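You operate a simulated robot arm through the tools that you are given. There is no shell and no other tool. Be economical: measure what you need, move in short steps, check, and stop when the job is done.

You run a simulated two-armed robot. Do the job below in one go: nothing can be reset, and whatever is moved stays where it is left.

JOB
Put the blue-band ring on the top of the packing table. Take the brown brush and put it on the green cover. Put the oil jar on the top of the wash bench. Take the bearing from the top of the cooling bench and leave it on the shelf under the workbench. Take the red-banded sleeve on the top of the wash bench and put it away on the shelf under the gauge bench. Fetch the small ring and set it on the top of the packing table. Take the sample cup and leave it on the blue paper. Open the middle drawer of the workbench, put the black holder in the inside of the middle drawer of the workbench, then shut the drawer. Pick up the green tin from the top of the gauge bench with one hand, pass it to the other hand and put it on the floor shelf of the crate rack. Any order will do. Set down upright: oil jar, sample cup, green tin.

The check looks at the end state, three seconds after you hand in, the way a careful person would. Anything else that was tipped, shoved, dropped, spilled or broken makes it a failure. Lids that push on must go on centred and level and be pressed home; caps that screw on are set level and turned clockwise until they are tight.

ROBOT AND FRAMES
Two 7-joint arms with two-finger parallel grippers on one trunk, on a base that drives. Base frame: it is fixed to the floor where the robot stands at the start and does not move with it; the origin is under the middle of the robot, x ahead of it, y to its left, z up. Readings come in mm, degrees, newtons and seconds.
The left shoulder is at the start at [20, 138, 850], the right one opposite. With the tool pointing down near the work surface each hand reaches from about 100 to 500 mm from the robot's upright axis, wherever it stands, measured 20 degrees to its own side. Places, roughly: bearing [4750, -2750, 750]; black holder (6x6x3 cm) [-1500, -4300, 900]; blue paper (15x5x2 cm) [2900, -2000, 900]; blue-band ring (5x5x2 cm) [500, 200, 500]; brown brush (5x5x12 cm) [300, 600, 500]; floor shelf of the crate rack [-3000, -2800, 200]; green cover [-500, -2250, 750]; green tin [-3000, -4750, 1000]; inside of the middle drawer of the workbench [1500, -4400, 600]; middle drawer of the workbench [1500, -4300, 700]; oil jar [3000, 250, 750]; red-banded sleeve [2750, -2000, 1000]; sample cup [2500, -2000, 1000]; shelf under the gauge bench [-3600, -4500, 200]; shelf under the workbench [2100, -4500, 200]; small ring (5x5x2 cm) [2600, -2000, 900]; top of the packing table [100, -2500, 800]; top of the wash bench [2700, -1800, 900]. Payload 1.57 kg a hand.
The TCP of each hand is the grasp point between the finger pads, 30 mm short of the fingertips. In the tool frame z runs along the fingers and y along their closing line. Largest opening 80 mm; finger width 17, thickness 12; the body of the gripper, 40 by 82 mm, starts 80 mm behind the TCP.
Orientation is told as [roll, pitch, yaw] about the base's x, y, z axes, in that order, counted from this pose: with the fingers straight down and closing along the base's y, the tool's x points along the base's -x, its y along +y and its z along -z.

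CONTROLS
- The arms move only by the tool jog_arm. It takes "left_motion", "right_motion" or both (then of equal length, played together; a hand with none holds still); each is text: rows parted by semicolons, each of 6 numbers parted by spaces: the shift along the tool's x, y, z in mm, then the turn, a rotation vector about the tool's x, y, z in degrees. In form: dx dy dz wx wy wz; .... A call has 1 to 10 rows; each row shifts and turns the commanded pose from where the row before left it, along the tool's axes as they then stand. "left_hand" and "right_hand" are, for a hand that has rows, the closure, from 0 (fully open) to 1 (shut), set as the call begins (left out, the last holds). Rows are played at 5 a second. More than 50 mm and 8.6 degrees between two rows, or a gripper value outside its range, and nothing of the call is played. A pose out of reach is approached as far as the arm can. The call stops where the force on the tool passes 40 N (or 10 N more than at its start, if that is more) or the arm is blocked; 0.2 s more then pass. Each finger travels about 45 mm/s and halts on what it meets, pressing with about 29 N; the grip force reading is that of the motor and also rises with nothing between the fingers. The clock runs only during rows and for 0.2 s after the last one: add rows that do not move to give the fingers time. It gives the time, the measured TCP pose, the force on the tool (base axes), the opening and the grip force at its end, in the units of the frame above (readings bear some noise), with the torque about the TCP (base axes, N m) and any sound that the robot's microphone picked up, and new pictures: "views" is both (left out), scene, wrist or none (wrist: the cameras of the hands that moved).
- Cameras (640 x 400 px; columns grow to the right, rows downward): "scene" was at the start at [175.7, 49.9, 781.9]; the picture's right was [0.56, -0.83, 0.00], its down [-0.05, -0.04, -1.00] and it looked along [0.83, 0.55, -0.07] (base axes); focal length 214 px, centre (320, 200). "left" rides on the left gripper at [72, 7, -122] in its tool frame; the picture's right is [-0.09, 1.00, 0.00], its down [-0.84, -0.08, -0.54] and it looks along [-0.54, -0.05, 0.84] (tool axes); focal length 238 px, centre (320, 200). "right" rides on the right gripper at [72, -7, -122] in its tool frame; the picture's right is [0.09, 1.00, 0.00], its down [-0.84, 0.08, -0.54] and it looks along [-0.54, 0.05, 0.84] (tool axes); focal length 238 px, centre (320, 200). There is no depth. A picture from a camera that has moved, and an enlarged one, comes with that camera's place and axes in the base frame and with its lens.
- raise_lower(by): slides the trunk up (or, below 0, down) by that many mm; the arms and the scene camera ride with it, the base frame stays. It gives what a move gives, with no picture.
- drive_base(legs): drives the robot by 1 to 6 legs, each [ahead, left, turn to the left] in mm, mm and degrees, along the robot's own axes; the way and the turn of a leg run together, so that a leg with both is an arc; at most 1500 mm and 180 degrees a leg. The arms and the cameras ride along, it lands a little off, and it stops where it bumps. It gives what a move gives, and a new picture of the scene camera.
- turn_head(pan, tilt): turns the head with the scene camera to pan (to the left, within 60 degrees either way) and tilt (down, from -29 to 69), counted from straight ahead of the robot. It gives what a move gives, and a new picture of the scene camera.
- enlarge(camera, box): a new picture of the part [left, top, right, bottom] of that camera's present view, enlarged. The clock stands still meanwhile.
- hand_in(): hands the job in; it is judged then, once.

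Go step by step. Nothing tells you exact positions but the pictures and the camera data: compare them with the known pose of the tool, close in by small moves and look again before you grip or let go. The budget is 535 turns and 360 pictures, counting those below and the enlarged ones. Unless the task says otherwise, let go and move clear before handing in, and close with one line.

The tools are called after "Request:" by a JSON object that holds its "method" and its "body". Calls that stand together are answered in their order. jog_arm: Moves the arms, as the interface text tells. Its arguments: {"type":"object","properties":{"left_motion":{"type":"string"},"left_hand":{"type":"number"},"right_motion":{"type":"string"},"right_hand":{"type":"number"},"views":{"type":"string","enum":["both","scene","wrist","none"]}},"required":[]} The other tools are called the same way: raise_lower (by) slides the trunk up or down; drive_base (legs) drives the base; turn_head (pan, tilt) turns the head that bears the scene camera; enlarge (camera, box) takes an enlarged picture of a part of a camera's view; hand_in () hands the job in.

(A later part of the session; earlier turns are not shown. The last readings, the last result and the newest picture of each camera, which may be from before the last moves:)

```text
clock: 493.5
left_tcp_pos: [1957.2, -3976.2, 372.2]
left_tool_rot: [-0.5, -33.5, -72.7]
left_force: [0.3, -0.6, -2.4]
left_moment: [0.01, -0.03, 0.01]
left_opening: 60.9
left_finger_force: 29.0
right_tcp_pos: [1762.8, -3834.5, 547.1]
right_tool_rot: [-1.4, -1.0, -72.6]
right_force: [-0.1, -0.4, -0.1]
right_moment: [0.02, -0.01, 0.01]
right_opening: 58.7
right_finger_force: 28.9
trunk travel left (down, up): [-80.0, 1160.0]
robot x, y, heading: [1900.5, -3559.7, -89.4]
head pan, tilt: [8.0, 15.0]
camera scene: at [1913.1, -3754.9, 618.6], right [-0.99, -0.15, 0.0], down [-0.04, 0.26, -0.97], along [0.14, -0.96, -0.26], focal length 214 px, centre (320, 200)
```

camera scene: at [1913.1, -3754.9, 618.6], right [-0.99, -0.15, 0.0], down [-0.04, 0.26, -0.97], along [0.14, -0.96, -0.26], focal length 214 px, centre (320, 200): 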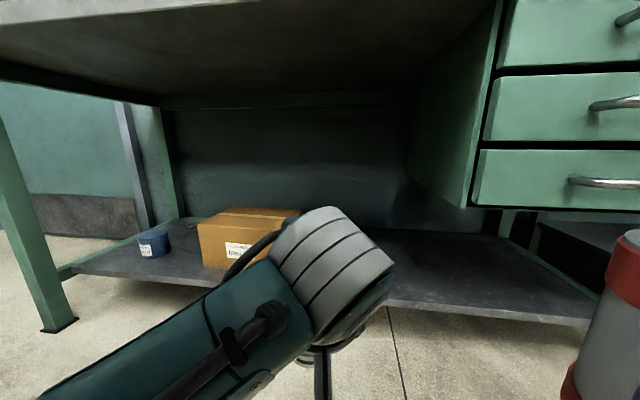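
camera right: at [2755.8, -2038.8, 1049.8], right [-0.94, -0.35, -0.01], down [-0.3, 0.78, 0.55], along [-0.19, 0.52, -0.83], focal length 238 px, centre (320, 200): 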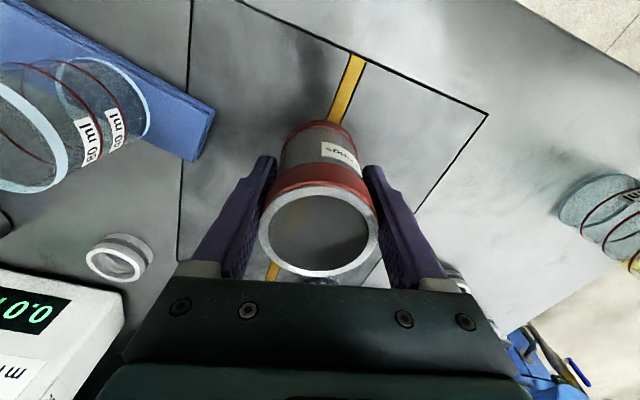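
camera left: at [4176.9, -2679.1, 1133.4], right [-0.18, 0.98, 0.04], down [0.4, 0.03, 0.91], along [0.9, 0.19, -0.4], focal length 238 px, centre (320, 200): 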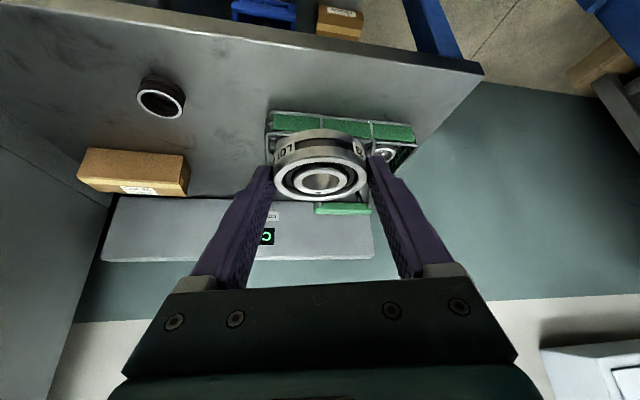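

Request:
{"method": "drive_base", "body": {"legs": [[0, 50, 0], [230, 0, 0]]}}

Request:
{"method": "jog_arm", "body": {"left_motion": "-16.9 -9.2 32.8 0 0 0;-16.9 -9.2 32.8 0 0 0;-16.9 -9.2 32.8 0 0 0;-16.9 -9.2 32.8 0 0 0;0 0 0 0 0 0", "views": "both"}}

```text
clock: 495.7
left_tcp_pos: [2010.9, -4200.5, 370.4]
left_tool_rot: [-0.4, -33.5, -72.6]
left_force: [-0.4, 0.5, -2.8]
left_moment: [0.02, 0.03, -0.01]
left_opening: 61.2
left_finger_force: 29.1
right_tcp_pos: [1815.7, -4059.8, 546.8]
right_tool_rot: [-1.4, -0.8, -72.3]
right_force: [0.2, 0.3, -0.8]
right_moment: [0.0, -0.02, 0.01]
right_opening: 58.7
right_finger_force: 28.8
trunk travel left (down, up): [-80.0, 1160.0]
robot x, y, heading: [1950.9, -3787.4, -89.6]
head pan, tilt: [8.0, 15.0]
camera scene: at [1965.8, -3979.8, 618.4], right [-0.99, -0.15, 0.0], down [-0.04, 0.26, -0.97], along [0.14, -0.95, -0.26], focal length 214 px, centre (320, 200)
```

scene: 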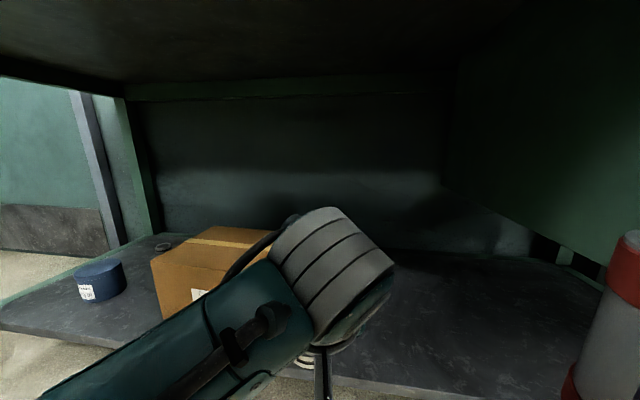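

```text
clock: 496.9
left_tcp_pos: [2018.3, -4294.4, 317.6]
left_tool_rot: [-0.5, -33.5, -72.5]
left_force: [-0.3, 0.7, -2.9]
left_moment: [0.06, 0.02, -0.01]
left_opening: 60.8
left_finger_force: 28.4
left hand out of reach, approached as far as the arm can: row 3, 4
right_tcp_pos: [1814.5, -4061.3, 547.1]
right_tool_rot: [-1.3, -1.0, -72.4]
right_force: [0.1, -0.4, -1.0]
right_moment: [0.0, 0.01, -0.02]
right_opening: 58.8
right_finger_force: 29.1
trunk travel left (down, up): [-80.0, 1160.0]
robot x, y, heading: [1948.4, -3787.2, -89.2]
head pan, tilt: [8.0, 15.0]
camera scene: at [1965.0, -3981.8, 618.8], right [-0.99, -0.15, 0.0], down [-0.04, 0.26, -0.97], along [0.14, -0.96, -0.26], focal length 214 px, centre (320, 200)
camera left: at [1987.7, -4171.4, 378.3], right [0.97, 0.22, 0.04], down [0.05, -0.4, 0.91], along [0.22, -0.89, -0.4], focal length 238 px, centre (320, 200)
```

scene: 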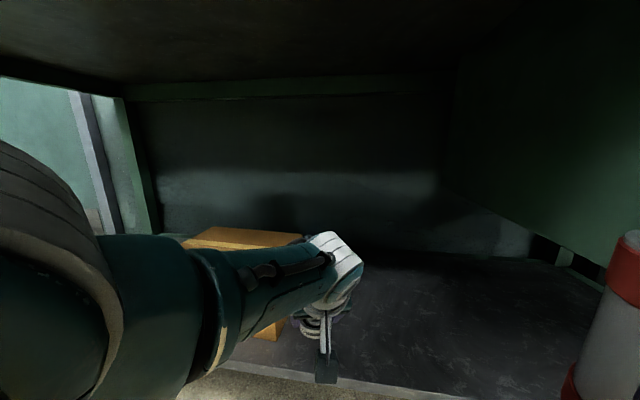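
left: 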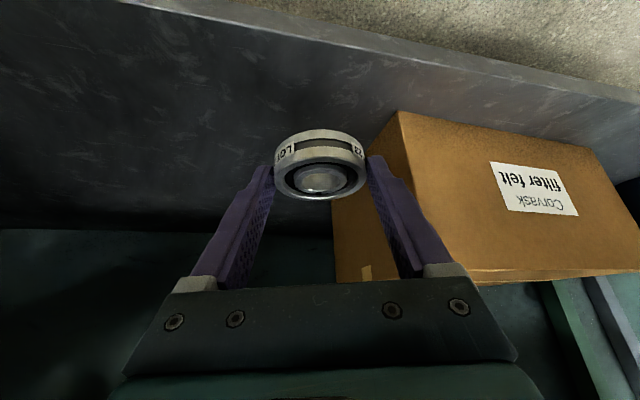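

Request:
{"method": "drive_base", "body": {"legs": [[50, 0, 0]]}}

Request:
{"method": "jog_arm", "body": {"left_motion": "0 -28 0 0 0 0;0 -28 0 0 0 0;0 -28 0 0 0 0;0 0 0 0 0 0", "views": "wrist"}}

```text
clock: 497.9
left_tcp_pos: [2021.3, -4337.7, 315.0]
left_tool_rot: [-0.4, -33.2, -72.6]
left_force: [-0.1, -0.1, -1.8]
left_moment: [-0.02, -0.03, -0.03]
left_opening: 61.1
left_finger_force: 29.3
right_tcp_pos: [1814.9, -4105.6, 546.2]
right_tool_rot: [-1.2, -0.6, -72.4]
right_force: [0.1, 0.1, -1.5]
right_moment: [-0.02, -0.03, -0.01]
right_opening: 58.8
right_finger_force: 29.4
trunk travel left (down, up): [-80.0, 1160.0]
robot x, y, heading: [1953.1, -3833.9, -89.2]
head pan, tilt: [8.0, 15.0]
camera scene: at [1966.1, -4025.8, 617.9], right [-0.99, -0.15, 0.0], down [-0.04, 0.26, -0.96], along [0.14, -0.95, -0.26], focal length 214 px, centre (320, 200)
```

scene: 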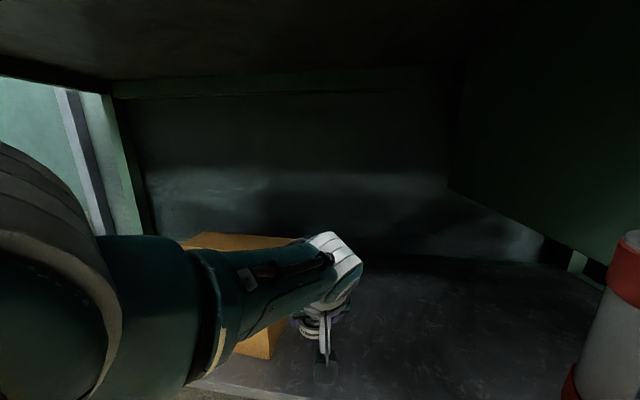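

```text
clock: 499.1
left_tcp_pos: [2047.6, -4344.6, 328.6]
left_tool_rot: [3.5, -34.6, -69.0]
left_force: [0.0, -0.3, -2.9]
left_moment: [0.01, 0.01, 0.0]
left_opening: 61.2
left_finger_force: 29.1
left hand out of reach, approached as far as the arm can: row 1, 2, 3
right_tcp_pos: [1814.8, -4110.1, 547.5]
right_tool_rot: [-1.3, -0.9, -72.4]
right_force: [0.0, -0.2, -1.3]
right_moment: [-0.02, 0.01, 0.05]
right_opening: 58.9
right_finger_force: 29.1
trunk travel left (down, up): [-80.0, 1160.0]
robot x, y, heading: [1954.6, -3838.3, -89.6]
head pan, tilt: [8.0, 15.0]
stopped in row 4 (left hand): the arm was blocked; the commanded pose is now the measured one
camera left: at [1998.8, -4226.2, 387.1], right [0.94, 0.32, 0.1], down [0.03, -0.4, 0.92], along [0.33, -0.86, -0.39], focal length 238 px, centre (320, 200)
```

left: 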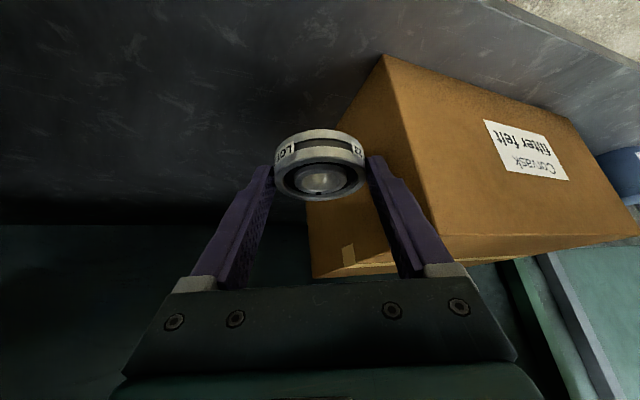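

Request:
{"method": "drive_base", "body": {"legs": [[-250, 0, 0]]}}

Request:
{"method": "turn_head", "body": {"pan": 20, "tilt": 25}}

```text
clock: 500.9
left_tcp_pos: [2044.0, -4098.4, 329.3]
left_tool_rot: [3.4, -34.6, -68.8]
left_force: [0.7, 0.5, -1.9]
left_moment: [0.02, 0.02, -0.03]
left_opening: 61.1
left_finger_force: 28.6
right_tcp_pos: [1812.8, -3863.1, 547.4]
right_tool_rot: [-1.3, -1.0, -72.4]
right_force: [-0.5, 0.2, -0.6]
right_moment: [0.04, 0.01, 0.01]
right_opening: 58.9
right_finger_force: 29.5
trunk travel left (down, up): [-80.0, 1160.0]
robot x, y, heading: [1946.1, -3586.8, -89.6]
head pan, tilt: [8.0, 15.0]
camera scene: at [1960.4, -3782.6, 621.0], right [-0.99, -0.12, 0.0], down [-0.03, 0.23, -0.97], along [0.11, -0.97, -0.24], focal length 214 px, centre (320, 200)
```

scene: 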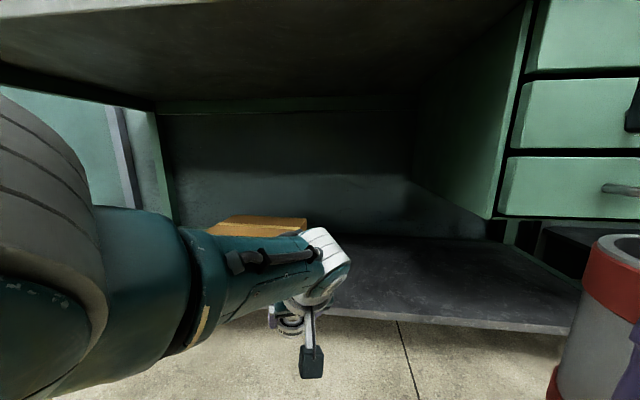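

```text
clock: 501.6
left_tcp_pos: [2044.6, -4095.2, 327.4]
left_tool_rot: [3.7, -34.6, -68.9]
left_force: [-0.1, 0.2, -2.4]
left_moment: [0.02, 0.02, 0.0]
left_opening: 61.2
left_finger_force: 28.8
right_tcp_pos: [1812.1, -3860.4, 547.1]
right_tool_rot: [-1.4, -0.8, -72.4]
right_force: [-0.1, 0.0, -1.2]
right_moment: [0.02, 0.01, -0.02]
right_opening: 58.5
right_finger_force: 28.8
trunk travel left (down, up): [-80.0, 1160.0]
robot x, y, heading: [1947.1, -3590.6, -89.4]
head pan, tilt: [20.0, 25.0]
camera scene: at [1979.7, -3775.5, 604.2], right [-0.95, -0.33, 0.0], down [-0.13, 0.38, -0.91], along [0.3, -0.86, -0.4], focal length 214 px, centre (320, 200)
```

scene: 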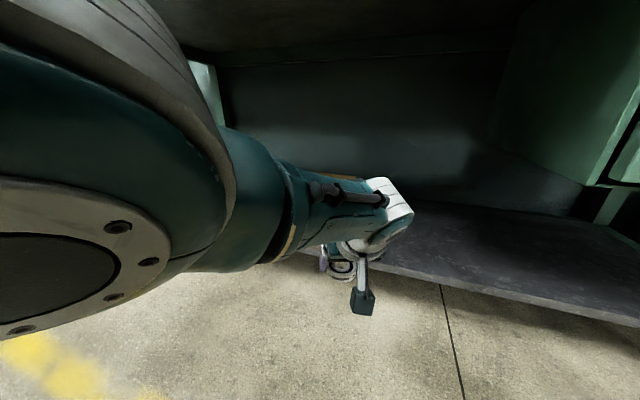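

I'll turn the robot 30° to the right so the sleeve stays clear of the drawers while the left hand reaches onto the free part of the shelf.

Request:
{"method": "drive_base", "body": {"legs": [[0, 153, 0], [0, 0, -30], [208, 120, 0]]}}

Request:
{"method": "jog_arm", "body": {"left_motion": "0 0 0 0 0 0", "views": "wrist"}}

```text
clock: 505.8
left_tcp_pos: [1937.8, -4240.1, 315.0]
left_tool_rot: [3.2, -32.7, -97.8]
left_force: [-0.5, -1.3, -2.0]
left_moment: [0.03, -0.01, 0.02]
left_opening: 61.3
left_finger_force: 28.7
right_tcp_pos: [1849.5, -3926.6, 543.9]
right_tool_rot: [-1.8, 0.8, -101.9]
right_force: [0.2, 0.2, -0.4]
right_moment: [-0.02, 0.02, 0.02]
right_opening: 58.8
right_finger_force: 29.0
trunk travel left (down, up): [-80.0, 1160.0]
robot x, y, heading: [2103.2, -3800.0, -118.6]
head pan, tilt: [20.0, 25.0]
stopped in leg 3: the robot was blocked; the commanded pose is now the measured one
camera scene: at [2038.7, -3936.5, 598.2], right [-0.99, 0.17, 0.01], down [0.07, 0.44, -0.9], along [-0.15, -0.88, -0.44], focal length 214 px, centre (320, 200)
```

scene: 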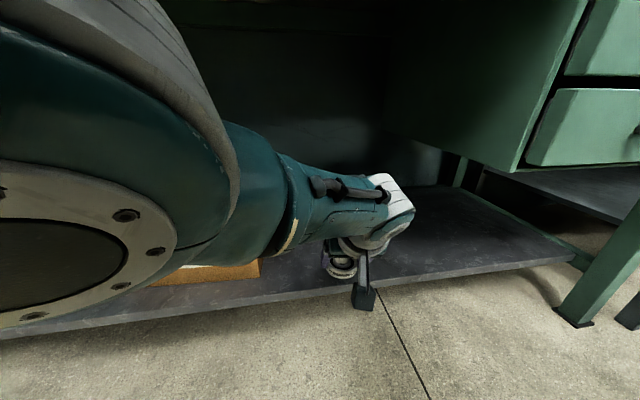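

```text
clock: 506.4
left_tcp_pos: [1937.3, -4240.3, 313.7]
left_tool_rot: [3.3, -32.9, -97.8]
left_force: [-0.4, -0.1, -2.4]
left_moment: [0.06, 0.0, -0.01]
left_opening: 61.2
left_finger_force: 28.9
right_tcp_pos: [1848.8, -3926.4, 542.8]
right_tool_rot: [-1.8, 0.7, -101.8]
right_force: [-0.4, 0.8, -0.4]
right_moment: [-0.02, -0.01, 0.0]
right_opening: 58.8
right_finger_force: 28.2
trunk travel left (down, up): [-80.0, 1160.0]
robot x, y, heading: [2106.1, -3797.0, -118.7]
head pan, tilt: [20.0, 25.0]
stopped in row 1 (left hand): the arm was blocked; the commanded pose is now the measured one
camera left: at [1954.5, -4115.6, 376.3], right [0.98, -0.18, 0.1], down [-0.16, -0.39, 0.91], along [-0.12, -0.9, -0.41], focal length 238 px, centre (320, 200)
```

left: 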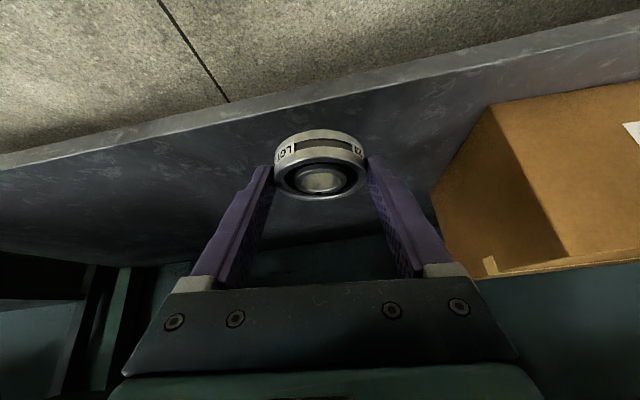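

Request:
{"method": "drive_base", "body": {"legs": [[-80, 0, 0]]}}

Request:
{"method": "jog_arm", "body": {"left_motion": "-21 0 -33 0 0 0;-21 0 -33 0 0 0;0 0 0 0 0 0", "views": "none"}}

Request:
{"method": "raise_lower", "body": {"by": -75}}

Request:
{"method": "turn_head", "body": {"pan": 40, "tilt": 5}}

```text
clock: 507.5
left_tcp_pos: [1979.0, -4230.0, 330.5]
left_tool_rot: [3.6, -35.0, -98.2]
left_force: [-1.0, -1.3, -1.9]
left_moment: [0.09, 0.01, -0.03]
left_opening: 61.3
left_finger_force: 28.7
right_tcp_pos: [1891.7, -3906.7, 548.3]
right_tool_rot: [-1.3, -1.2, -102.0]
right_force: [1.2, -0.9, -0.6]
right_moment: [0.04, 0.01, 0.01]
right_opening: 58.7
right_finger_force: 29.0
trunk travel left (down, up): [-80.0, 1160.0]
robot x, y, heading: [2142.7, -3730.7, -119.1]
head pan, tilt: [20.0, 25.0]
camera scene: at [2081.0, -3915.2, 604.0], right [-0.99, 0.17, 0.0], down [0.07, 0.41, -0.91], along [-0.15, -0.9, -0.41], focal length 214 px, centre (320, 200)
```

scene: 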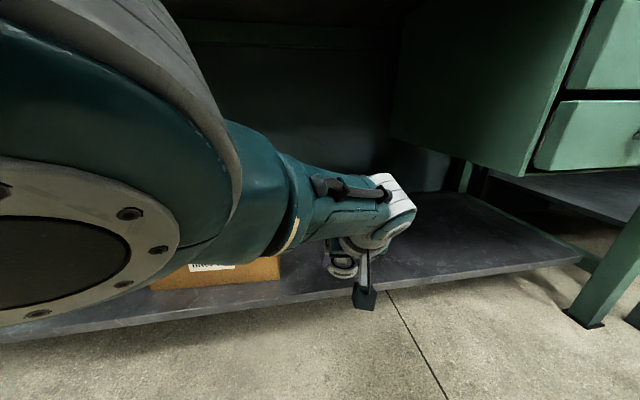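

```text
clock: 508.3
left_tcp_pos: [1978.3, -4215.3, 406.7]
left_tool_rot: [3.8, -34.6, -98.3]
left_force: [0.5, 0.3, -2.8]
left_moment: [0.05, 0.03, 0.01]
left_opening: 61.3
left_finger_force: 29.1
right_tcp_pos: [1892.2, -3900.2, 548.0]
right_tool_rot: [-1.2, -0.8, -101.9]
right_force: [0.0, 1.0, -1.0]
right_moment: [0.01, -0.03, 0.02]
right_opening: 58.6
right_finger_force: 29.1
trunk travel left (down, up): [-80.0, 1160.0]
robot x, y, heading: [2144.8, -3731.8, -118.8]
head pan, tilt: [20.0, 25.0]
```

```text
clock: 509.4
left_tcp_pos: [1976.9, -4217.7, 331.9]
left_tool_rot: [3.6, -34.6, -98.3]
left_force: [-0.1, 0.0, -3.6]
left_moment: [0.07, 0.0, 0.0]
left_opening: 61.1
left_finger_force: 28.9
right_tcp_pos: [1891.8, -3900.5, 472.8]
right_tool_rot: [-1.3, -0.8, -101.9]
right_force: [0.1, 0.8, 0.7]
right_moment: [0.01, 0.03, -0.03]
right_opening: 58.4
right_finger_force: 29.0
trunk travel left (down, up): [-5.0, 1235.0]
robot x, y, heading: [2143.7, -3727.7, -119.0]
head pan, tilt: [20.0, 25.0]
```

```text
clock: 510.2
left_tcp_pos: [1978.6, -4217.1, 330.9]
left_tool_rot: [3.7, -34.8, -98.2]
left_force: [0.3, 0.5, -1.3]
left_moment: [0.05, 0.01, -0.02]
left_opening: 61.3
left_finger_force: 29.2
right_tcp_pos: [1891.3, -3901.7, 472.9]
right_tool_rot: [-1.4, -0.9, -102.0]
right_force: [0.2, -0.8, -0.6]
right_moment: [0.0, 0.0, -0.01]
right_opening: 58.5
right_finger_force: 29.5
trunk travel left (down, up): [-5.0, 1235.0]
robot x, y, heading: [2141.2, -3733.5, -118.9]
head pan, tilt: [40.0, 5.0]
camera scene: at [2114.2, -3908.5, 559.8], right [-0.98, -0.19, 0.0], down [-0.02, 0.09, -1.0], along [0.19, -0.98, -0.09], focal length 214 px, centre (320, 200)
```

scene: 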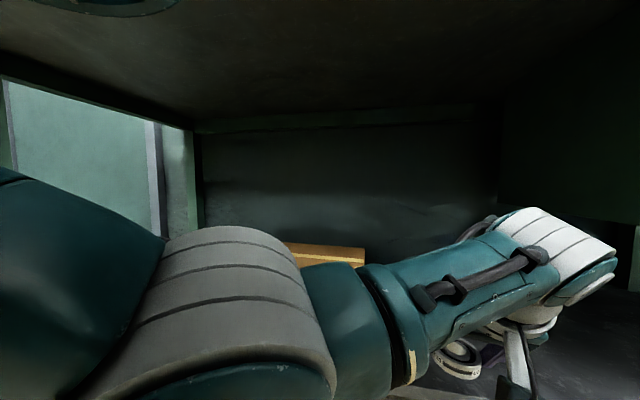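

Request:
{"method": "drive_base", "body": {"legs": [[111, 27, 0]]}}

Request:
{"method": "jog_arm", "body": {"left_motion": "0 0 0 0 0 0", "views": "wrist"}}

```text
clock: 511.4
left_tcp_pos: [1946.9, -4325.1, 331.3]
left_tool_rot: [3.7, -34.6, -98.3]
left_force: [0.5, -0.7, -3.2]
left_moment: [0.03, -0.01, 0.0]
left_opening: 61.2
left_finger_force: 28.7
right_tcp_pos: [1861.7, -4009.2, 472.0]
right_tool_rot: [-1.3, -0.8, -102.1]
right_force: [0.1, 0.2, -0.3]
right_moment: [-0.04, -0.01, 0.0]
right_opening: 58.6
right_finger_force: 28.6
trunk travel left (down, up): [-5.0, 1235.0]
robot x, y, heading: [2113.8, -3839.9, -119.0]
head pan, tilt: [40.0, 5.0]
camera scene: at [2084.2, -4016.3, 559.5], right [-0.98, -0.19, 0.0], down [-0.02, 0.09, -1.0], along [0.19, -0.98, -0.09], focal length 214 px, centre (320, 200)
```

scene: 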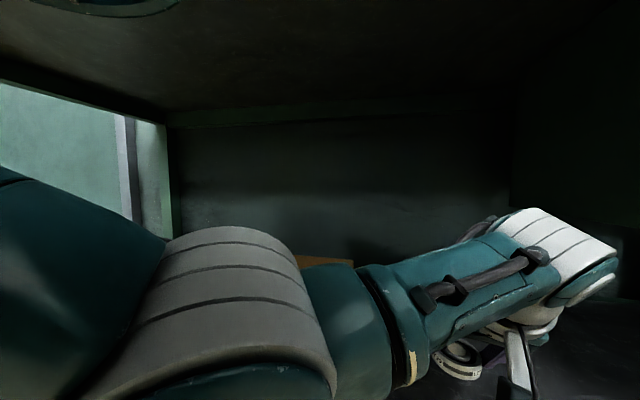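

```text
clock: 511.8
left_tcp_pos: [1946.8, -4325.6, 330.5]
left_tool_rot: [3.8, -34.6, -98.3]
left_force: [0.9, -0.1, -3.2]
left_moment: [0.02, 0.0, 0.0]
left_opening: 61.0
left_finger_force: 28.9
right_tcp_pos: [1862.4, -4010.5, 472.9]
right_tool_rot: [-1.3, -0.9, -102.1]
right_force: [-0.1, 0.2, -0.8]
right_moment: [0.03, 0.02, 0.02]
right_opening: 58.8
right_finger_force: 29.2
trunk travel left (down, up): [-5.0, 1235.0]
robot x, y, heading: [2116.3, -3840.9, -119.2]
head pan, tilt: [40.0, 5.0]
camera left: at [1963.3, -4199.1, 389.5], right [0.98, -0.18, 0.11], down [-0.17, -0.36, 0.92], along [-0.13, -0.91, -0.39], focal length 238 px, centre (320, 200)
```

left: 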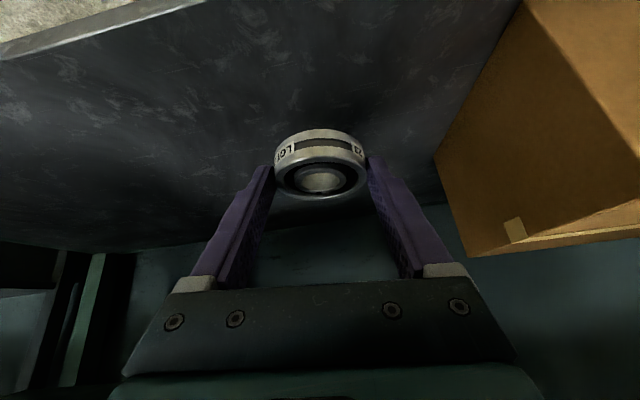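

Request:
{"method": "jog_arm", "body": {"left_motion": "11.4 0 16.5 3.5 0 0;11.4 0 16.5 0 0 0;11.4 0 16.5 0 0 0;3 0 4.2 0 0 0;3 0 4.2 0 0 0;3 0 4.2 0 0 0;3 0 4.2 0 0 0;3 0 4.2 0 0 0", "views": "wrist"}}

```text
clock: 513.6
left_tcp_pos: [1947.2, -4327.2, 245.3]
left_tool_rot: [0.2, -34.6, -98.3]
left_force: [-0.1, -0.2, -2.4]
left_moment: [0.05, 0.0, -0.03]
left_opening: 61.3
left_finger_force: 28.6
right_tcp_pos: [1861.4, -4011.1, 472.8]
right_tool_rot: [-1.2, -0.9, -102.1]
right_force: [1.0, 0.1, -1.1]
right_moment: [-0.01, -0.02, -0.01]
right_opening: 58.4
right_finger_force: 28.9
trunk travel left (down, up): [-5.0, 1235.0]
robot x, y, heading: [2114.5, -3842.0, -119.1]
head pan, tilt: [40.0, 5.0]
camera left: at [1970.8, -4201.0, 303.9], right [0.97, -0.22, 0.06], down [-0.13, -0.36, 0.92], along [-0.18, -0.91, -0.38], focal length 238 px, centre (320, 200)
```

left: 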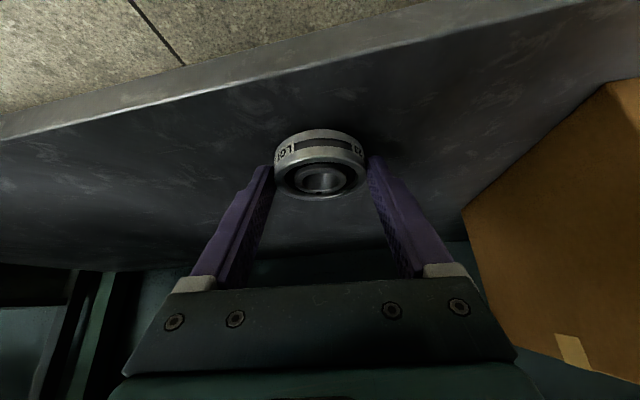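

Request:
{"method": "jog_arm", "body": {"left_motion": "1.7 0 2.5 0 0 0;1.7 0 2.5 0 0 0;1.7 0 2.5 0 0 0;1.7 0 2.5 0 0 0;1.7 0 2.5 0 0 0;1.7 0 2.5 0 0 0;1.7 0 2.5 0 0 0;1.7 0 2.5 0 0 0", "views": "none"}}

```text
clock: 515.4
left_tcp_pos: [1947.3, -4328.9, 229.7]
left_tool_rot: [-0.2, -35.3, -98.4]
left_force: [-1.3, 3.1, 7.7]
left_moment: [0.04, -0.12, -0.04]
left_opening: 61.2
left_finger_force: 29.1
left hand out of reach, approached as far as the arm can: row 6, 8
right_tcp_pos: [1859.7, -4012.1, 472.4]
right_tool_rot: [-1.3, -1.1, -102.1]
right_force: [0.2, 0.7, -1.1]
right_moment: [-0.02, 0.03, 0.05]
right_opening: 58.7
right_finger_force: 29.2
trunk travel left (down, up): [-5.0, 1235.0]
robot x, y, heading: [2119.2, -3844.7, -119.2]
head pan, tilt: [40.0, 5.0]
stopped in row 8 (left hand): the force on the tool passed its limit at 43 N (the readings are from after the stop); the commanded pose is now the measured one
```

Bearing touches the shelf. Releasing and withdrawing.

Request:
{"method": "jog_arm", "body": {"left_motion": "-0.6 0 -0.8 0 0 0;0 0 0 0 0 0;0 0 0 0 0 0;0 0 0 0 0 0;0 0 0 0 0 0;0 0 0 0 0 0", "left_hand": 0, "views": "none"}}

Request:
{"method": "jog_arm", "body": {"left_motion": "-11.4 0 -16.5 0 0 0;-17 0 -24 0 0 0;-17 0 -24 0 0 0;-17 0 -24 0 0 0", "views": "wrist"}}

```text
clock: 516.8
left_tcp_pos: [1946.3, -4327.2, 229.6]
left_tool_rot: [-0.1, -35.3, -98.5]
left_force: [-3.8, 2.4, 7.9]
left_moment: [-0.07, -0.18, -0.07]
left_opening: 76.0
left_finger_force: 0.1
right_tcp_pos: [1858.8, -4010.6, 473.0]
right_tool_rot: [-1.4, -1.0, -102.1]
right_force: [-0.1, -0.5, -0.3]
right_moment: [0.03, -0.03, 0.01]
right_opening: 58.6
right_finger_force: 29.3
trunk travel left (down, up): [-5.0, 1235.0]
robot x, y, heading: [2113.8, -3839.2, -119.0]
head pan, tilt: [40.0, 5.0]
```

```text
clock: 517.8
left_tcp_pos: [1949.6, -4326.6, 338.1]
left_tool_rot: [0.0, -35.1, -98.4]
left_force: [-0.7, 0.7, -0.4]
left_moment: [-0.01, 0.01, 0.01]
left_opening: 79.9
left_finger_force: 0.1
right_tcp_pos: [1860.5, -4012.6, 471.6]
right_tool_rot: [-1.3, -1.0, -102.1]
right_force: [0.7, 0.5, -2.0]
right_moment: [0.05, 0.03, -0.05]
right_opening: 59.0
right_finger_force: 29.0
trunk travel left (down, up): [-5.0, 1235.0]
robot x, y, heading: [2112.5, -3842.4, -119.2]
head pan, tilt: [40.0, 5.0]
camera left: at [1974.8, -4200.6, 395.4], right [0.97, -0.22, 0.05], down [-0.13, -0.36, 0.92], along [-0.18, -0.91, -0.38], focal length 238 px, centre (320, 200)
```

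left: 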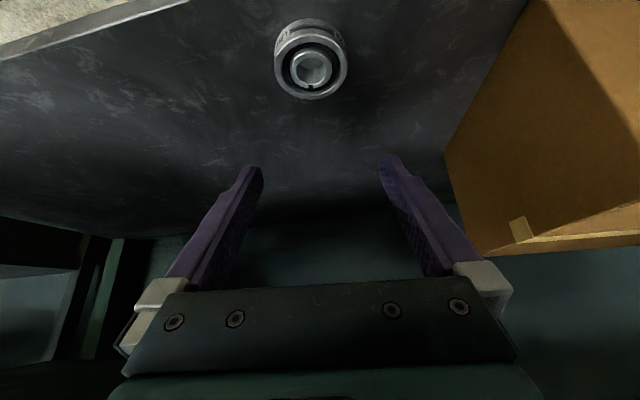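

Request:
{"method": "drive_base", "body": {"legs": [[-262, -145, 0], [0, 0, 29]]}}

Request:
{"method": "raise_lower", "body": {"by": 400}}

Request:
{"method": "jog_arm", "body": {"left_motion": "0 0 0 0 7 0;0 0 0 0 7 0;0 0 0 0 7 0;0 0 0 0 7 0;0 0 0 0 7 0;0 0 -30 0 0 0;0 0 -30 0 0 0;20 0 0 0 0 0;20 0 0 0 0 0;20 0 0 0 0 0", "views": "none"}}

```text
clock: 521.3
left_tcp_pos: [2204.4, -4051.1, 337.7]
left_tool_rot: [0.0, -35.3, -69.4]
left_force: [-0.4, -0.1, -0.3]
left_moment: [-0.01, 0.0, 0.0]
left_opening: 80.3
left_finger_force: 0.0
right_tcp_pos: [1974.8, -3818.9, 472.2]
right_tool_rot: [-1.3, -0.9, -73.1]
right_force: [-0.6, -0.4, 0.2]
right_moment: [-0.02, 0.02, -0.01]
right_opening: 58.6
right_finger_force: 29.5
trunk travel left (down, up): [-5.0, 1235.0]
robot x, y, heading: [2114.1, -3547.7, -90.1]
head pan, tilt: [40.0, 5.0]
camera scene: at [2172.0, -3717.1, 559.9], right [-0.77, -0.64, 0.0], down [-0.06, 0.07, -1.0], along [0.64, -0.76, -0.09], focal length 214 px, centre (320, 200)
```

scene: 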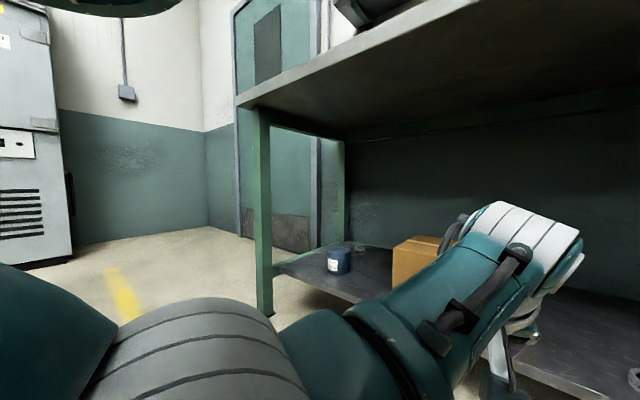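

```text
clock: 525.1
left_tcp_pos: [2205.4, -4051.1, 738.1]
left_tool_rot: [-0.1, -35.1, -69.4]
left_force: [-0.2, 0.1, 0.6]
left_moment: [-0.03, -0.02, 0.02]
left_opening: 80.0
left_finger_force: 0.1
right_tcp_pos: [1973.5, -3818.6, 871.7]
right_tool_rot: [-1.4, -0.9, -73.0]
right_force: [-0.9, 0.5, -1.0]
right_moment: [0.02, 0.02, -0.03]
right_opening: 58.8
right_finger_force: 28.9
trunk travel left (down, up): [-405.0, 835.0]
robot x, y, heading: [2116.9, -3548.6, -90.1]
head pan, tilt: [40.0, 5.0]
```

```text
clock: 527.3
left_tcp_pos: [2196.9, -3976.8, 795.8]
left_tool_rot: [0.4, -0.7, -68.1]
left_force: [-0.6, 0.5, -0.1]
left_moment: [0.03, 0.03, -0.01]
left_opening: 79.7
left_finger_force: 0.0
left hand out of reach, approached as far as the arm can: row 4, 5, 9, 10
right_tcp_pos: [1974.5, -3818.0, 873.3]
right_tool_rot: [-1.3, -0.9, -72.9]
right_force: [-0.4, 1.0, -1.1]
right_moment: [0.01, 0.03, 0.0]
right_opening: 58.8
right_finger_force: 28.8
trunk travel left (down, up): [-405.0, 835.0]
robot x, y, heading: [2112.6, -3548.5, -90.2]
head pan, tilt: [40.0, 5.0]
```

Request:
{"method": "jog_arm", "body": {"left_motion": "0 15 40 0 0 0;0 15 40 0 0 0;0 15 40 0 0 0;0 15 40 0 0 0;10 0 40 0 0 0;15 0 40 0 0 0;20 0 30 0 0 0;20 0 20 0 0 0;20 0 0 0 0 0;20 0 0 0 0 0", "views": "none"}}

Request:
{"method": "jog_arm", "body": {"left_motion": "20 0 0 0 0 3;20 0 0 0 0 3;0 0 -40 0 0 3;0 0 -40 0 0 3;0 0 -40 0 0 3;0 0 -40 0 0 3;0 0 -40 0 0 3;0 0 -40 0 0 0;0 0 0 0 0 0", "views": "none"}}

```text
clock: 529.5
left_tcp_pos: [2206.4, -3854.8, 506.5]
left_tool_rot: [0.0, -0.2, -69.4]
left_force: [0.6, -0.1, 0.4]
left_moment: [0.0, 0.02, -0.01]
left_opening: 80.2
left_finger_force: 0.2
right_tcp_pos: [1974.7, -3818.6, 871.9]
right_tool_rot: [-1.3, -0.9, -73.0]
right_force: [0.4, 0.8, -0.3]
right_moment: [-0.02, -0.01, 0.0]
right_opening: 58.7
right_finger_force: 28.9
trunk travel left (down, up): [-405.0, 835.0]
robot x, y, heading: [2113.7, -3546.5, -90.1]
head pan, tilt: [40.0, 5.0]
```

```text
clock: 531.7
left_tcp_pos: [2235.8, -3827.9, 667.8]
left_tool_rot: [7.0, -0.2, -89.7]
left_force: [0.4, -0.1, 0.3]
left_moment: [-0.02, 0.0, 0.01]
left_opening: 80.0
left_finger_force: 0.0
left hand out of reach, approached as far as the arm can: row 7, 8
right_tcp_pos: [1975.3, -3818.7, 872.6]
right_tool_rot: [-1.3, -0.9, -73.0]
right_force: [-1.2, -0.8, -0.5]
right_moment: [-0.02, 0.01, -0.04]
right_opening: 59.0
right_finger_force: 29.3
trunk travel left (down, up): [-405.0, 835.0]
robot x, y, heading: [2113.6, -3544.9, -90.2]
head pan, tilt: [40.0, 5.0]
stopped in row 9 (left hand): the arm was blocked; the commanded pose is now the measured one
```

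Request:
{"method": "jog_arm", "body": {"left_motion": "-20 20 0 4 0 0;-10 20 0 3 0 0;0 20 -30 0 0 0;0 0 -30 0 0 0;0 0 -30 0 0 0;0 0 -30 0 0 0;0 0 -30 0 0 0;0 0 0 0 0 0", "views": "none"}}

```text
clock: 533.5
left_tcp_pos: [2328.2, -3915.5, 735.7]
left_tool_rot: [0.7, -0.1, -88.7]
left_force: [-1.0, -0.4, 0.1]
left_moment: [-0.03, -0.01, -0.04]
left_opening: 80.1
left_finger_force: 0.1
left hand out of reach, approached as far as the arm can: row 3, 4, 5, 6, 7
right_tcp_pos: [1974.4, -3818.9, 872.1]
right_tool_rot: [-1.3, -0.9, -73.0]
right_force: [-0.6, -0.1, -1.4]
right_moment: [0.01, 0.01, 0.0]
right_opening: 58.7
right_finger_force: 28.6
trunk travel left (down, up): [-405.0, 835.0]
robot x, y, heading: [2112.7, -3545.9, -89.9]
head pan, tilt: [40.0, 5.0]
```

Request:
{"method": "jog_arm", "body": {"left_motion": "0 0 40 0 0 0;0 0 40 0 0 0;0 0 40 0 0 0;0 0 40 0 0 0;10 0 40 0 0 0;15 0 40 0 0 0;15 0 30 0 0 0;15 0 20 0 0 0;20 0 10 0 0 0;0 0 0 0 0 0", "views": "none"}}

Request:
{"method": "jog_arm", "body": {"left_motion": "20 0 0 0 0 0;20 0 0 0 0 0;20 0 0 0 0 0;0 0 -30 0 0 0;0 0 -30 0 0 0;0 0 -40 0 0 0;0 0 -40 0 0 0;0 0 -40 0 0 0;0 0 -40 0 0 0;0 0 -40 0 0 0", "views": "none"}}

```text
clock: 535.7
left_tcp_pos: [2310.9, -3830.5, 444.7]
left_tool_rot: [-0.5, -0.2, -89.8]
left_force: [0.1, -0.6, -0.2]
left_moment: [0.02, -0.01, 0.0]
left_opening: 80.2
left_finger_force: 0.1
left hand out of reach, approached as far as the arm can: row 7, 8
right_tcp_pos: [1974.7, -3819.4, 872.2]
right_tool_rot: [-1.3, -1.0, -73.0]
right_force: [0.3, 0.0, 0.0]
right_moment: [0.01, 0.0, -0.01]
right_opening: 58.7
right_finger_force: 28.7
trunk travel left (down, up): [-405.0, 835.0]
robot x, y, heading: [2113.3, -3546.7, -90.1]
head pan, tilt: [40.0, 5.0]
```

```text
clock: 538.1
left_tcp_pos: [2360.4, -3768.8, 673.1]
left_tool_rot: [7.3, -0.1, -90.5]
left_force: [0.1, -0.9, 0.9]
left_moment: [0.02, 0.02, 0.02]
left_opening: 80.2
left_finger_force: 0.1
left hand out of reach, approached as far as the arm can: row 10
right_tcp_pos: [1974.4, -3819.1, 873.1]
right_tool_rot: [-1.3, -1.0, -73.0]
right_force: [-0.3, 0.4, -1.9]
right_moment: [0.03, 0.0, -0.01]
right_opening: 58.7
right_finger_force: 29.2
trunk travel left (down, up): [-405.0, 835.0]
robot x, y, heading: [2110.9, -3543.7, -90.2]
head pan, tilt: [40.0, 5.0]
stopped in row 10 (left hand): the arm was blocked; the commanded pose is now the measured one
```

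Request:
{"method": "turn_head", "body": {"pan": 60, "tilt": 20}}

```text
clock: 538.9
left_tcp_pos: [2360.8, -3767.6, 672.3]
left_tool_rot: [7.3, -0.1, -90.7]
left_force: [-0.4, 0.9, -0.1]
left_moment: [0.01, 0.01, 0.02]
left_opening: 79.8
left_finger_force: 0.1
right_tcp_pos: [1974.6, -3818.0, 873.4]
right_tool_rot: [-1.2, -1.0, -73.0]
right_force: [-1.0, -0.6, -0.4]
right_moment: [-0.02, -0.03, -0.01]
right_opening: 58.6
right_finger_force: 28.9
trunk travel left (down, up): [-405.0, 835.0]
robot x, y, heading: [2113.0, -3547.7, -90.2]
head pan, tilt: [60.0, 20.0]
camera scene: at [2193.8, -3693.5, 935.6], right [-0.5, -0.87, 0.0], down [-0.3, 0.17, -0.94], along [0.81, -0.47, -0.34], focal length 214 px, centre (320, 200)
```

scene: 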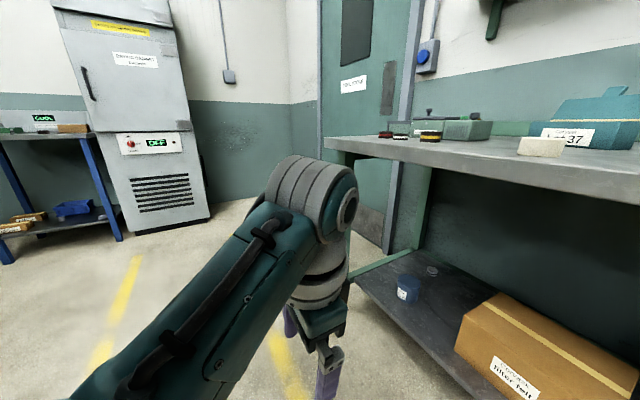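

Request:
{"method": "jog_arm", "body": {"left_motion": "-25 0 0 4 0 0;-25 0 0 3 0 0;-25 0 -30 0 0 0;-20 -10 -40 0 0 0;0 -10 -40 0 0 0;0 0 -40 0 0 0;0 0 0 0 0 0", "views": "none"}}

```text
clock: 540.5
left_tcp_pos: [2368.5, -3906.7, 766.5]
left_tool_rot: [-0.6, -0.2, -90.8]
left_force: [0.8, -0.4, 0.2]
left_moment: [0.0, 0.0, 0.03]
left_opening: 80.2
left_finger_force: 0.1
left hand out of reach, approached as far as the arm can: row 3, 4, 5, 6
right_tcp_pos: [1974.2, -3818.0, 871.9]
right_tool_rot: [-1.1, -0.9, -73.0]
right_force: [0.1, -0.6, -0.2]
right_moment: [0.03, -0.01, -0.02]
right_opening: 58.7
right_finger_force: 29.0
trunk travel left (down, up): [-405.0, 835.0]
robot x, y, heading: [2111.8, -3545.1, -90.2]
head pan, tilt: [60.0, 20.0]
```

Request:
{"method": "jog_arm", "body": {"left_motion": "0 0 0 0 7 0;0 0 0 0 7 0;0 0 0 0 7 0;0 30 -10 0 0 0;0 30 -10 0 0 0;0 30 -10 0 0 0;0 20 -10 0 0 0;25 0 -10 0 0 0;25 0 -10 0 0 0;25 0 -10 0 0 0", "views": "none"}}

Request:
{"method": "jog_arm", "body": {"left_motion": "25 0 -10 0 0 0;25 0 -10 0 0 0;25 0 -10 0 0 0;0 -20 -20 0 0 0;0 -20 -20 0 0 0;0 -20 0 0 0 0;0 0 0 0 0 0", "views": "none"}}

```text
clock: 542.7
left_tcp_pos: [2483.3, -3863.4, 859.3]
left_tool_rot: [-0.5, 20.9, -91.0]
left_force: [-0.1, -0.9, -0.2]
left_moment: [-0.02, 0.0, -0.01]
left_opening: 80.1
left_finger_force: 0.1
right_tcp_pos: [1974.7, -3817.1, 872.9]
right_tool_rot: [-1.3, -0.9, -73.1]
right_force: [-0.3, -0.5, -0.6]
right_moment: [0.03, 0.0, 0.04]
right_opening: 58.6
right_finger_force: 28.9
trunk travel left (down, up): [-405.0, 835.0]
robot x, y, heading: [2111.2, -3546.7, -89.9]
head pan, tilt: [60.0, 20.0]
```

```text
clock: 544.3
left_tcp_pos: [2426.5, -3810.1, 929.3]
left_tool_rot: [-1.3, 25.6, -90.7]
left_force: [0.1, 0.0, 0.9]
left_moment: [0.0, -0.02, 0.01]
left_opening: 79.9
left_finger_force: 0.1
right_tcp_pos: [1975.4, -3818.0, 874.0]
right_tool_rot: [-1.2, -0.9, -72.9]
right_force: [-0.3, -0.4, -1.3]
right_moment: [-0.01, 0.0, -0.01]
right_opening: 58.9
right_finger_force: 28.9
trunk travel left (down, up): [-405.0, 835.0]
robot x, y, heading: [2116.4, -3548.3, -90.1]
head pan, tilt: [60.0, 20.0]
```

Request:
{"method": "jog_arm", "body": {"left_motion": "0 0 15 0 -6 0;0 0 15 0 -6 0;0 -10 15 0 -6 0;0 -15 15 0 -6 0;0 -20 15 0 0 0;0 -20 0 0 0 0;0 -20 0 0 0 0;0 0 0 0 0 0", "views": "none"}}

```text
clock: 545.0
left_tcp_pos: [2431.0, -3834.5, 923.3]
left_tool_rot: [0.7, 11.8, -100.2]
left_force: [-0.1, -0.3, 0.5]
left_moment: [0.0, 0.02, 0.04]
left_opening: 80.1
left_finger_force: 0.1
left hand out of reach, approached as far as the arm can: row 1, 3
right_tcp_pos: [1973.9, -3819.0, 872.2]
right_tool_rot: [-1.2, -0.9, -73.1]
right_force: [-0.2, -0.3, -0.7]
right_moment: [0.03, 0.01, 0.02]
right_opening: 58.8
right_finger_force: 29.1
trunk travel left (down, up): [-405.0, 835.0]
robot x, y, heading: [2109.8, -3546.3, -89.9]
head pan, tilt: [60.0, 20.0]
stopped in row 3 (left hand): the arm was blocked; the commanded pose is now the measured one
```

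Request:
{"method": "jog_arm", "body": {"left_motion": "10 0 20 0 0 0;10 0 20 0 0 -5;10 0 20 0 0 -5;10 0 10 0 0 0;0 0 0 0 0 0", "views": "scene"}}

```text
clock: 546.2
left_tcp_pos: [2443.1, -3783.0, 862.6]
left_tool_rot: [2.9, 11.1, -90.1]
left_force: [0.6, -0.1, 0.8]
left_moment: [0.05, -0.01, 0.0]
left_opening: 79.8
left_finger_force: 0.0
left hand out of reach, approached as far as the arm can: row 2
right_tcp_pos: [1974.9, -3818.4, 872.7]
right_tool_rot: [-1.4, -0.9, -72.9]
right_force: [-0.1, 0.0, -1.0]
right_moment: [0.02, 0.0, 0.01]
right_opening: 58.9
right_finger_force: 29.0
trunk travel left (down, up): [-405.0, 835.0]
robot x, y, heading: [2115.8, -3543.4, -90.1]
head pan, tilt: [60.0, 20.0]
camera scene: at [2193.9, -3693.5, 935.6], right [-0.5, -0.87, 0.0], down [-0.3, 0.17, -0.94], along [0.81, -0.47, -0.34], focal length 214 px, centre (320, 200)
```

scene: 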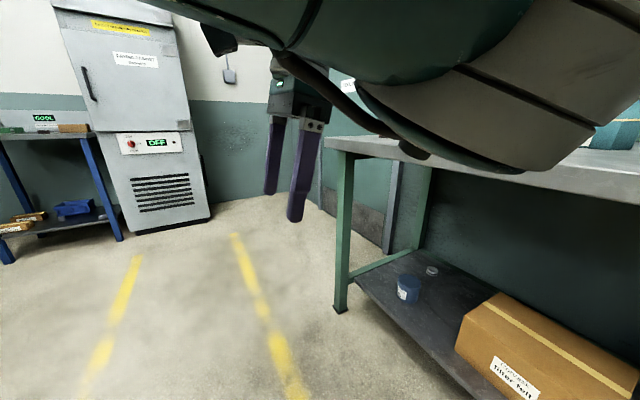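

Request:
{"method": "jog_arm", "body": {"left_motion": "0 -20 40 0 -5.5 0;0 -20 40 0 -5.5 0;0 -20 40 0 0 0;-20 -20 40 0 0 0;-20 0 40 0 0 0;-20 0 40 0 0 0;-10 0 40 0 0 0;0 0 40 0 0 0;0 0 40 0 0 0;0 0 40 0 0 0", "views": "none"}}

Request:
{"method": "jog_arm", "body": {"left_motion": "0 0 30 0 0 0;0 0 30 0 0 0;0 0 -30 0 0 0;10 0 -30 0 0 0;10 0 -30 0 0 0;10 0 -40 0 0 0;0 0 -40 0 0 0;0 0 -40 0 0 0;0 0 -40 0 0 0;0 0 -40 0 0 0", "views": "scene"}}

```text
clock: 548.4
left_tcp_pos: [2430.0, -3843.7, 466.8]
left_tool_rot: [3.0, 0.0, -90.5]
left_force: [-0.4, 0.3, -1.1]
left_moment: [-0.04, -0.06, -0.02]
left_opening: 80.1
left_finger_force: 0.0
left hand out of reach, approached as far as the arm can: row 1, 2, 3, 10
right_tcp_pos: [1974.3, -3816.2, 872.4]
right_tool_rot: [-1.3, -0.9, -73.0]
right_force: [0.2, -0.8, -0.9]
right_moment: [0.01, 0.01, 0.01]
right_opening: 59.0
right_finger_force: 29.1
trunk travel left (down, up): [-405.0, 835.0]
robot x, y, heading: [2112.5, -3547.3, -89.9]
head pan, tilt: [60.0, 20.0]
```

```text
clock: 550.6
left_tcp_pos: [2457.2, -3931.5, 578.1]
left_tool_rot: [2.8, 0.5, -90.6]
left_force: [-0.3, 0.2, -0.2]
left_moment: [0.01, 0.01, -0.02]
left_opening: 79.9
left_finger_force: 0.1
left hand out of reach, approached as far as the arm can: row 1, 2, 3, 4, 5, 6, 7, 8, 9, 10
right_tcp_pos: [1974.7, -3818.5, 872.0]
right_tool_rot: [-1.3, -1.2, -73.0]
right_force: [-0.2, 0.8, -0.4]
right_moment: [-0.01, 0.0, 0.03]
right_opening: 59.0
right_finger_force: 28.7
trunk travel left (down, up): [-405.0, 835.0]
robot x, y, heading: [2113.2, -3545.7, -89.8]
head pan, tilt: [60.0, 20.0]
camera scene: at [2194.1, -3693.9, 935.6], right [-0.5, -0.87, 0.0], down [-0.3, 0.17, -0.94], along [0.81, -0.47, -0.34], focal length 214 px, centre (320, 200)
```

scene: 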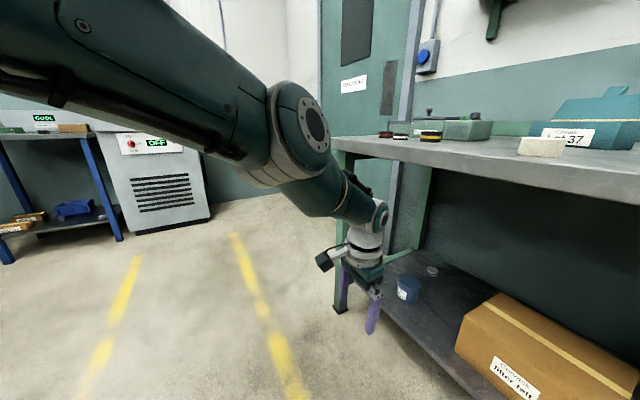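

Request:
{"method": "jog_arm", "body": {"left_motion": "0 -30 10 -3 0 0;0 -30 10 0 0 0;0 -30 20 0 0 0;0 -20 40 0 0 0;10 0 40 0 0 0;15 0 40 0 0 0;15 0 30 0 0 0;15 0 30 0 0 0;15 0 20 0 0 0;0 0 0 0 0 0", "views": "none"}}

Request:
{"method": "jog_arm", "body": {"left_motion": "20 0 0 0 0 0;20 0 0 0 0 0;20 0 0 0 0 0;0 0 -30 0 0 0;0 0 -30 0 0 0;0 0 -40 0 0 0;0 0 -40 0 0 0;0 0 -40 0 0 0;0 0 -40 0 0 0;0 0 -40 0 0 0", "views": "none"}}

```text
clock: 552.8
left_tcp_pos: [2362.9, -3774.2, 410.5]
left_tool_rot: [5.7, 0.4, -90.7]
left_force: [-0.1, 0.5, 0.0]
left_moment: [-0.07, 0.02, 0.0]
left_opening: 80.2
left_finger_force: 0.1
left hand out of reach, approached as far as the arm can: row 1, 3, 4, 5, 6, 7, 8, 9
right_tcp_pos: [1975.8, -3817.5, 872.7]
right_tool_rot: [-1.3, -0.9, -72.9]
right_force: [0.3, -0.5, -1.0]
right_moment: [-0.02, -0.02, 0.01]
right_opening: 58.8
right_finger_force: 28.7
trunk travel left (down, up): [-405.0, 835.0]
robot x, y, heading: [2111.0, -3544.6, -89.9]
head pan, tilt: [60.0, 20.0]
```

```text
clock: 555.0
left_tcp_pos: [2355.8, -3735.8, 627.2]
left_tool_rot: [7.4, -0.1, -90.5]
left_force: [-1.3, 0.0, -0.2]
left_moment: [-0.01, -0.02, 0.01]
left_opening: 79.7
left_finger_force: 0.0
left hand out of reach, approached as far as the arm can: row 1, 2, 3, 4, 5
right_tcp_pos: [1974.4, -3818.7, 872.1]
right_tool_rot: [-1.4, -0.9, -73.0]
right_force: [-0.4, 0.1, -0.5]
right_moment: [0.01, -0.02, -0.05]
right_opening: 58.8
right_finger_force: 28.6
trunk travel left (down, up): [-405.0, 835.0]
robot x, y, heading: [2112.0, -3544.2, -89.9]
head pan, tilt: [60.0, 20.0]
```

Request:
{"method": "jog_arm", "body": {"left_motion": "-15 10 -20 3.5 0 0;-15 10 -20 3.5 0 0;-10 10 -30 0 0 0;-10 10 -30 0 0 0;0 10 -30 0 0 0;0 10 -30 0 0 0;0 0 -20 0 0 0;0 0 0 0 0 0", "views": "none"}}

```text
clock: 556.8
left_tcp_pos: [2436.1, -3801.2, 772.3]
left_tool_rot: [-1.3, 0.3, -90.7]
left_force: [0.3, -0.4, -0.5]
left_moment: [0.01, 0.03, 0.0]
left_opening: 79.9
left_finger_force: 0.0
left hand out of reach, approached as far as the arm can: row 3, 4, 5, 7
right_tcp_pos: [1975.0, -3818.9, 872.2]
right_tool_rot: [-1.3, -0.9, -73.0]
right_force: [0.1, -0.1, -0.3]
right_moment: [0.0, 0.0, 0.01]
right_opening: 58.6
right_finger_force: 29.2
trunk travel left (down, up): [-405.0, 835.0]
robot x, y, heading: [2112.3, -3544.0, -89.9]
head pan, tilt: [60.0, 20.0]
```

Request:
{"method": "jog_arm", "body": {"left_motion": "-20 -20 0 0 0 0;-20 -20 0 0 0 0;-20 -20 0 0 0 0;-20 -20 0 0 0 0;0 -20 0 0 0 0;0 0 -20 0 0 0;0 0 -20 0 0 0;0 0 -20 0 0 0", "views": "scene"}}

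```text
clock: 558.6
left_tcp_pos: [2381.4, -3919.8, 811.6]
left_tool_rot: [-1.1, 0.2, -90.7]
left_force: [0.4, -0.3, 0.9]
left_moment: [-0.04, 0.0, 0.02]
left_opening: 80.2
left_finger_force: 0.0
left hand out of reach, approached as far as the arm can: row 1, 2, 3, 5, 6, 7, 8
right_tcp_pos: [1974.6, -3819.1, 872.6]
right_tool_rot: [-1.3, -1.0, -72.9]
right_force: [0.3, 0.3, 0.2]
right_moment: [-0.01, 0.01, 0.0]
right_opening: 58.6
right_finger_force: 29.0
trunk travel left (down, up): [-405.0, 835.0]
robot x, y, heading: [2115.1, -3547.8, -89.9]
head pan, tilt: [60.0, 20.0]
camera scene: at [2194.0, -3693.7, 935.6], right [-0.5, -0.87, 0.0], down [-0.3, 0.17, -0.94], along [0.81, -0.47, -0.34], focal length 214 px, centre (320, 200)
```

scene: 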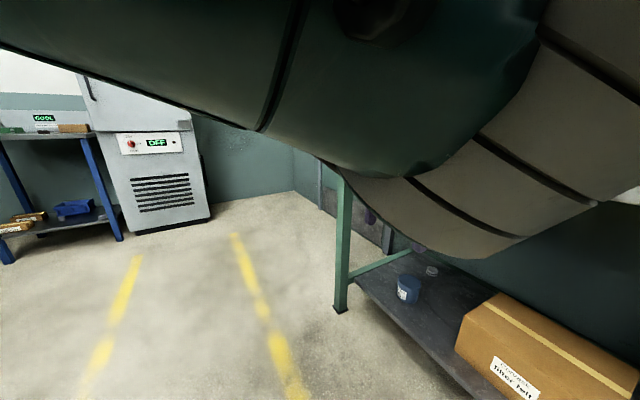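

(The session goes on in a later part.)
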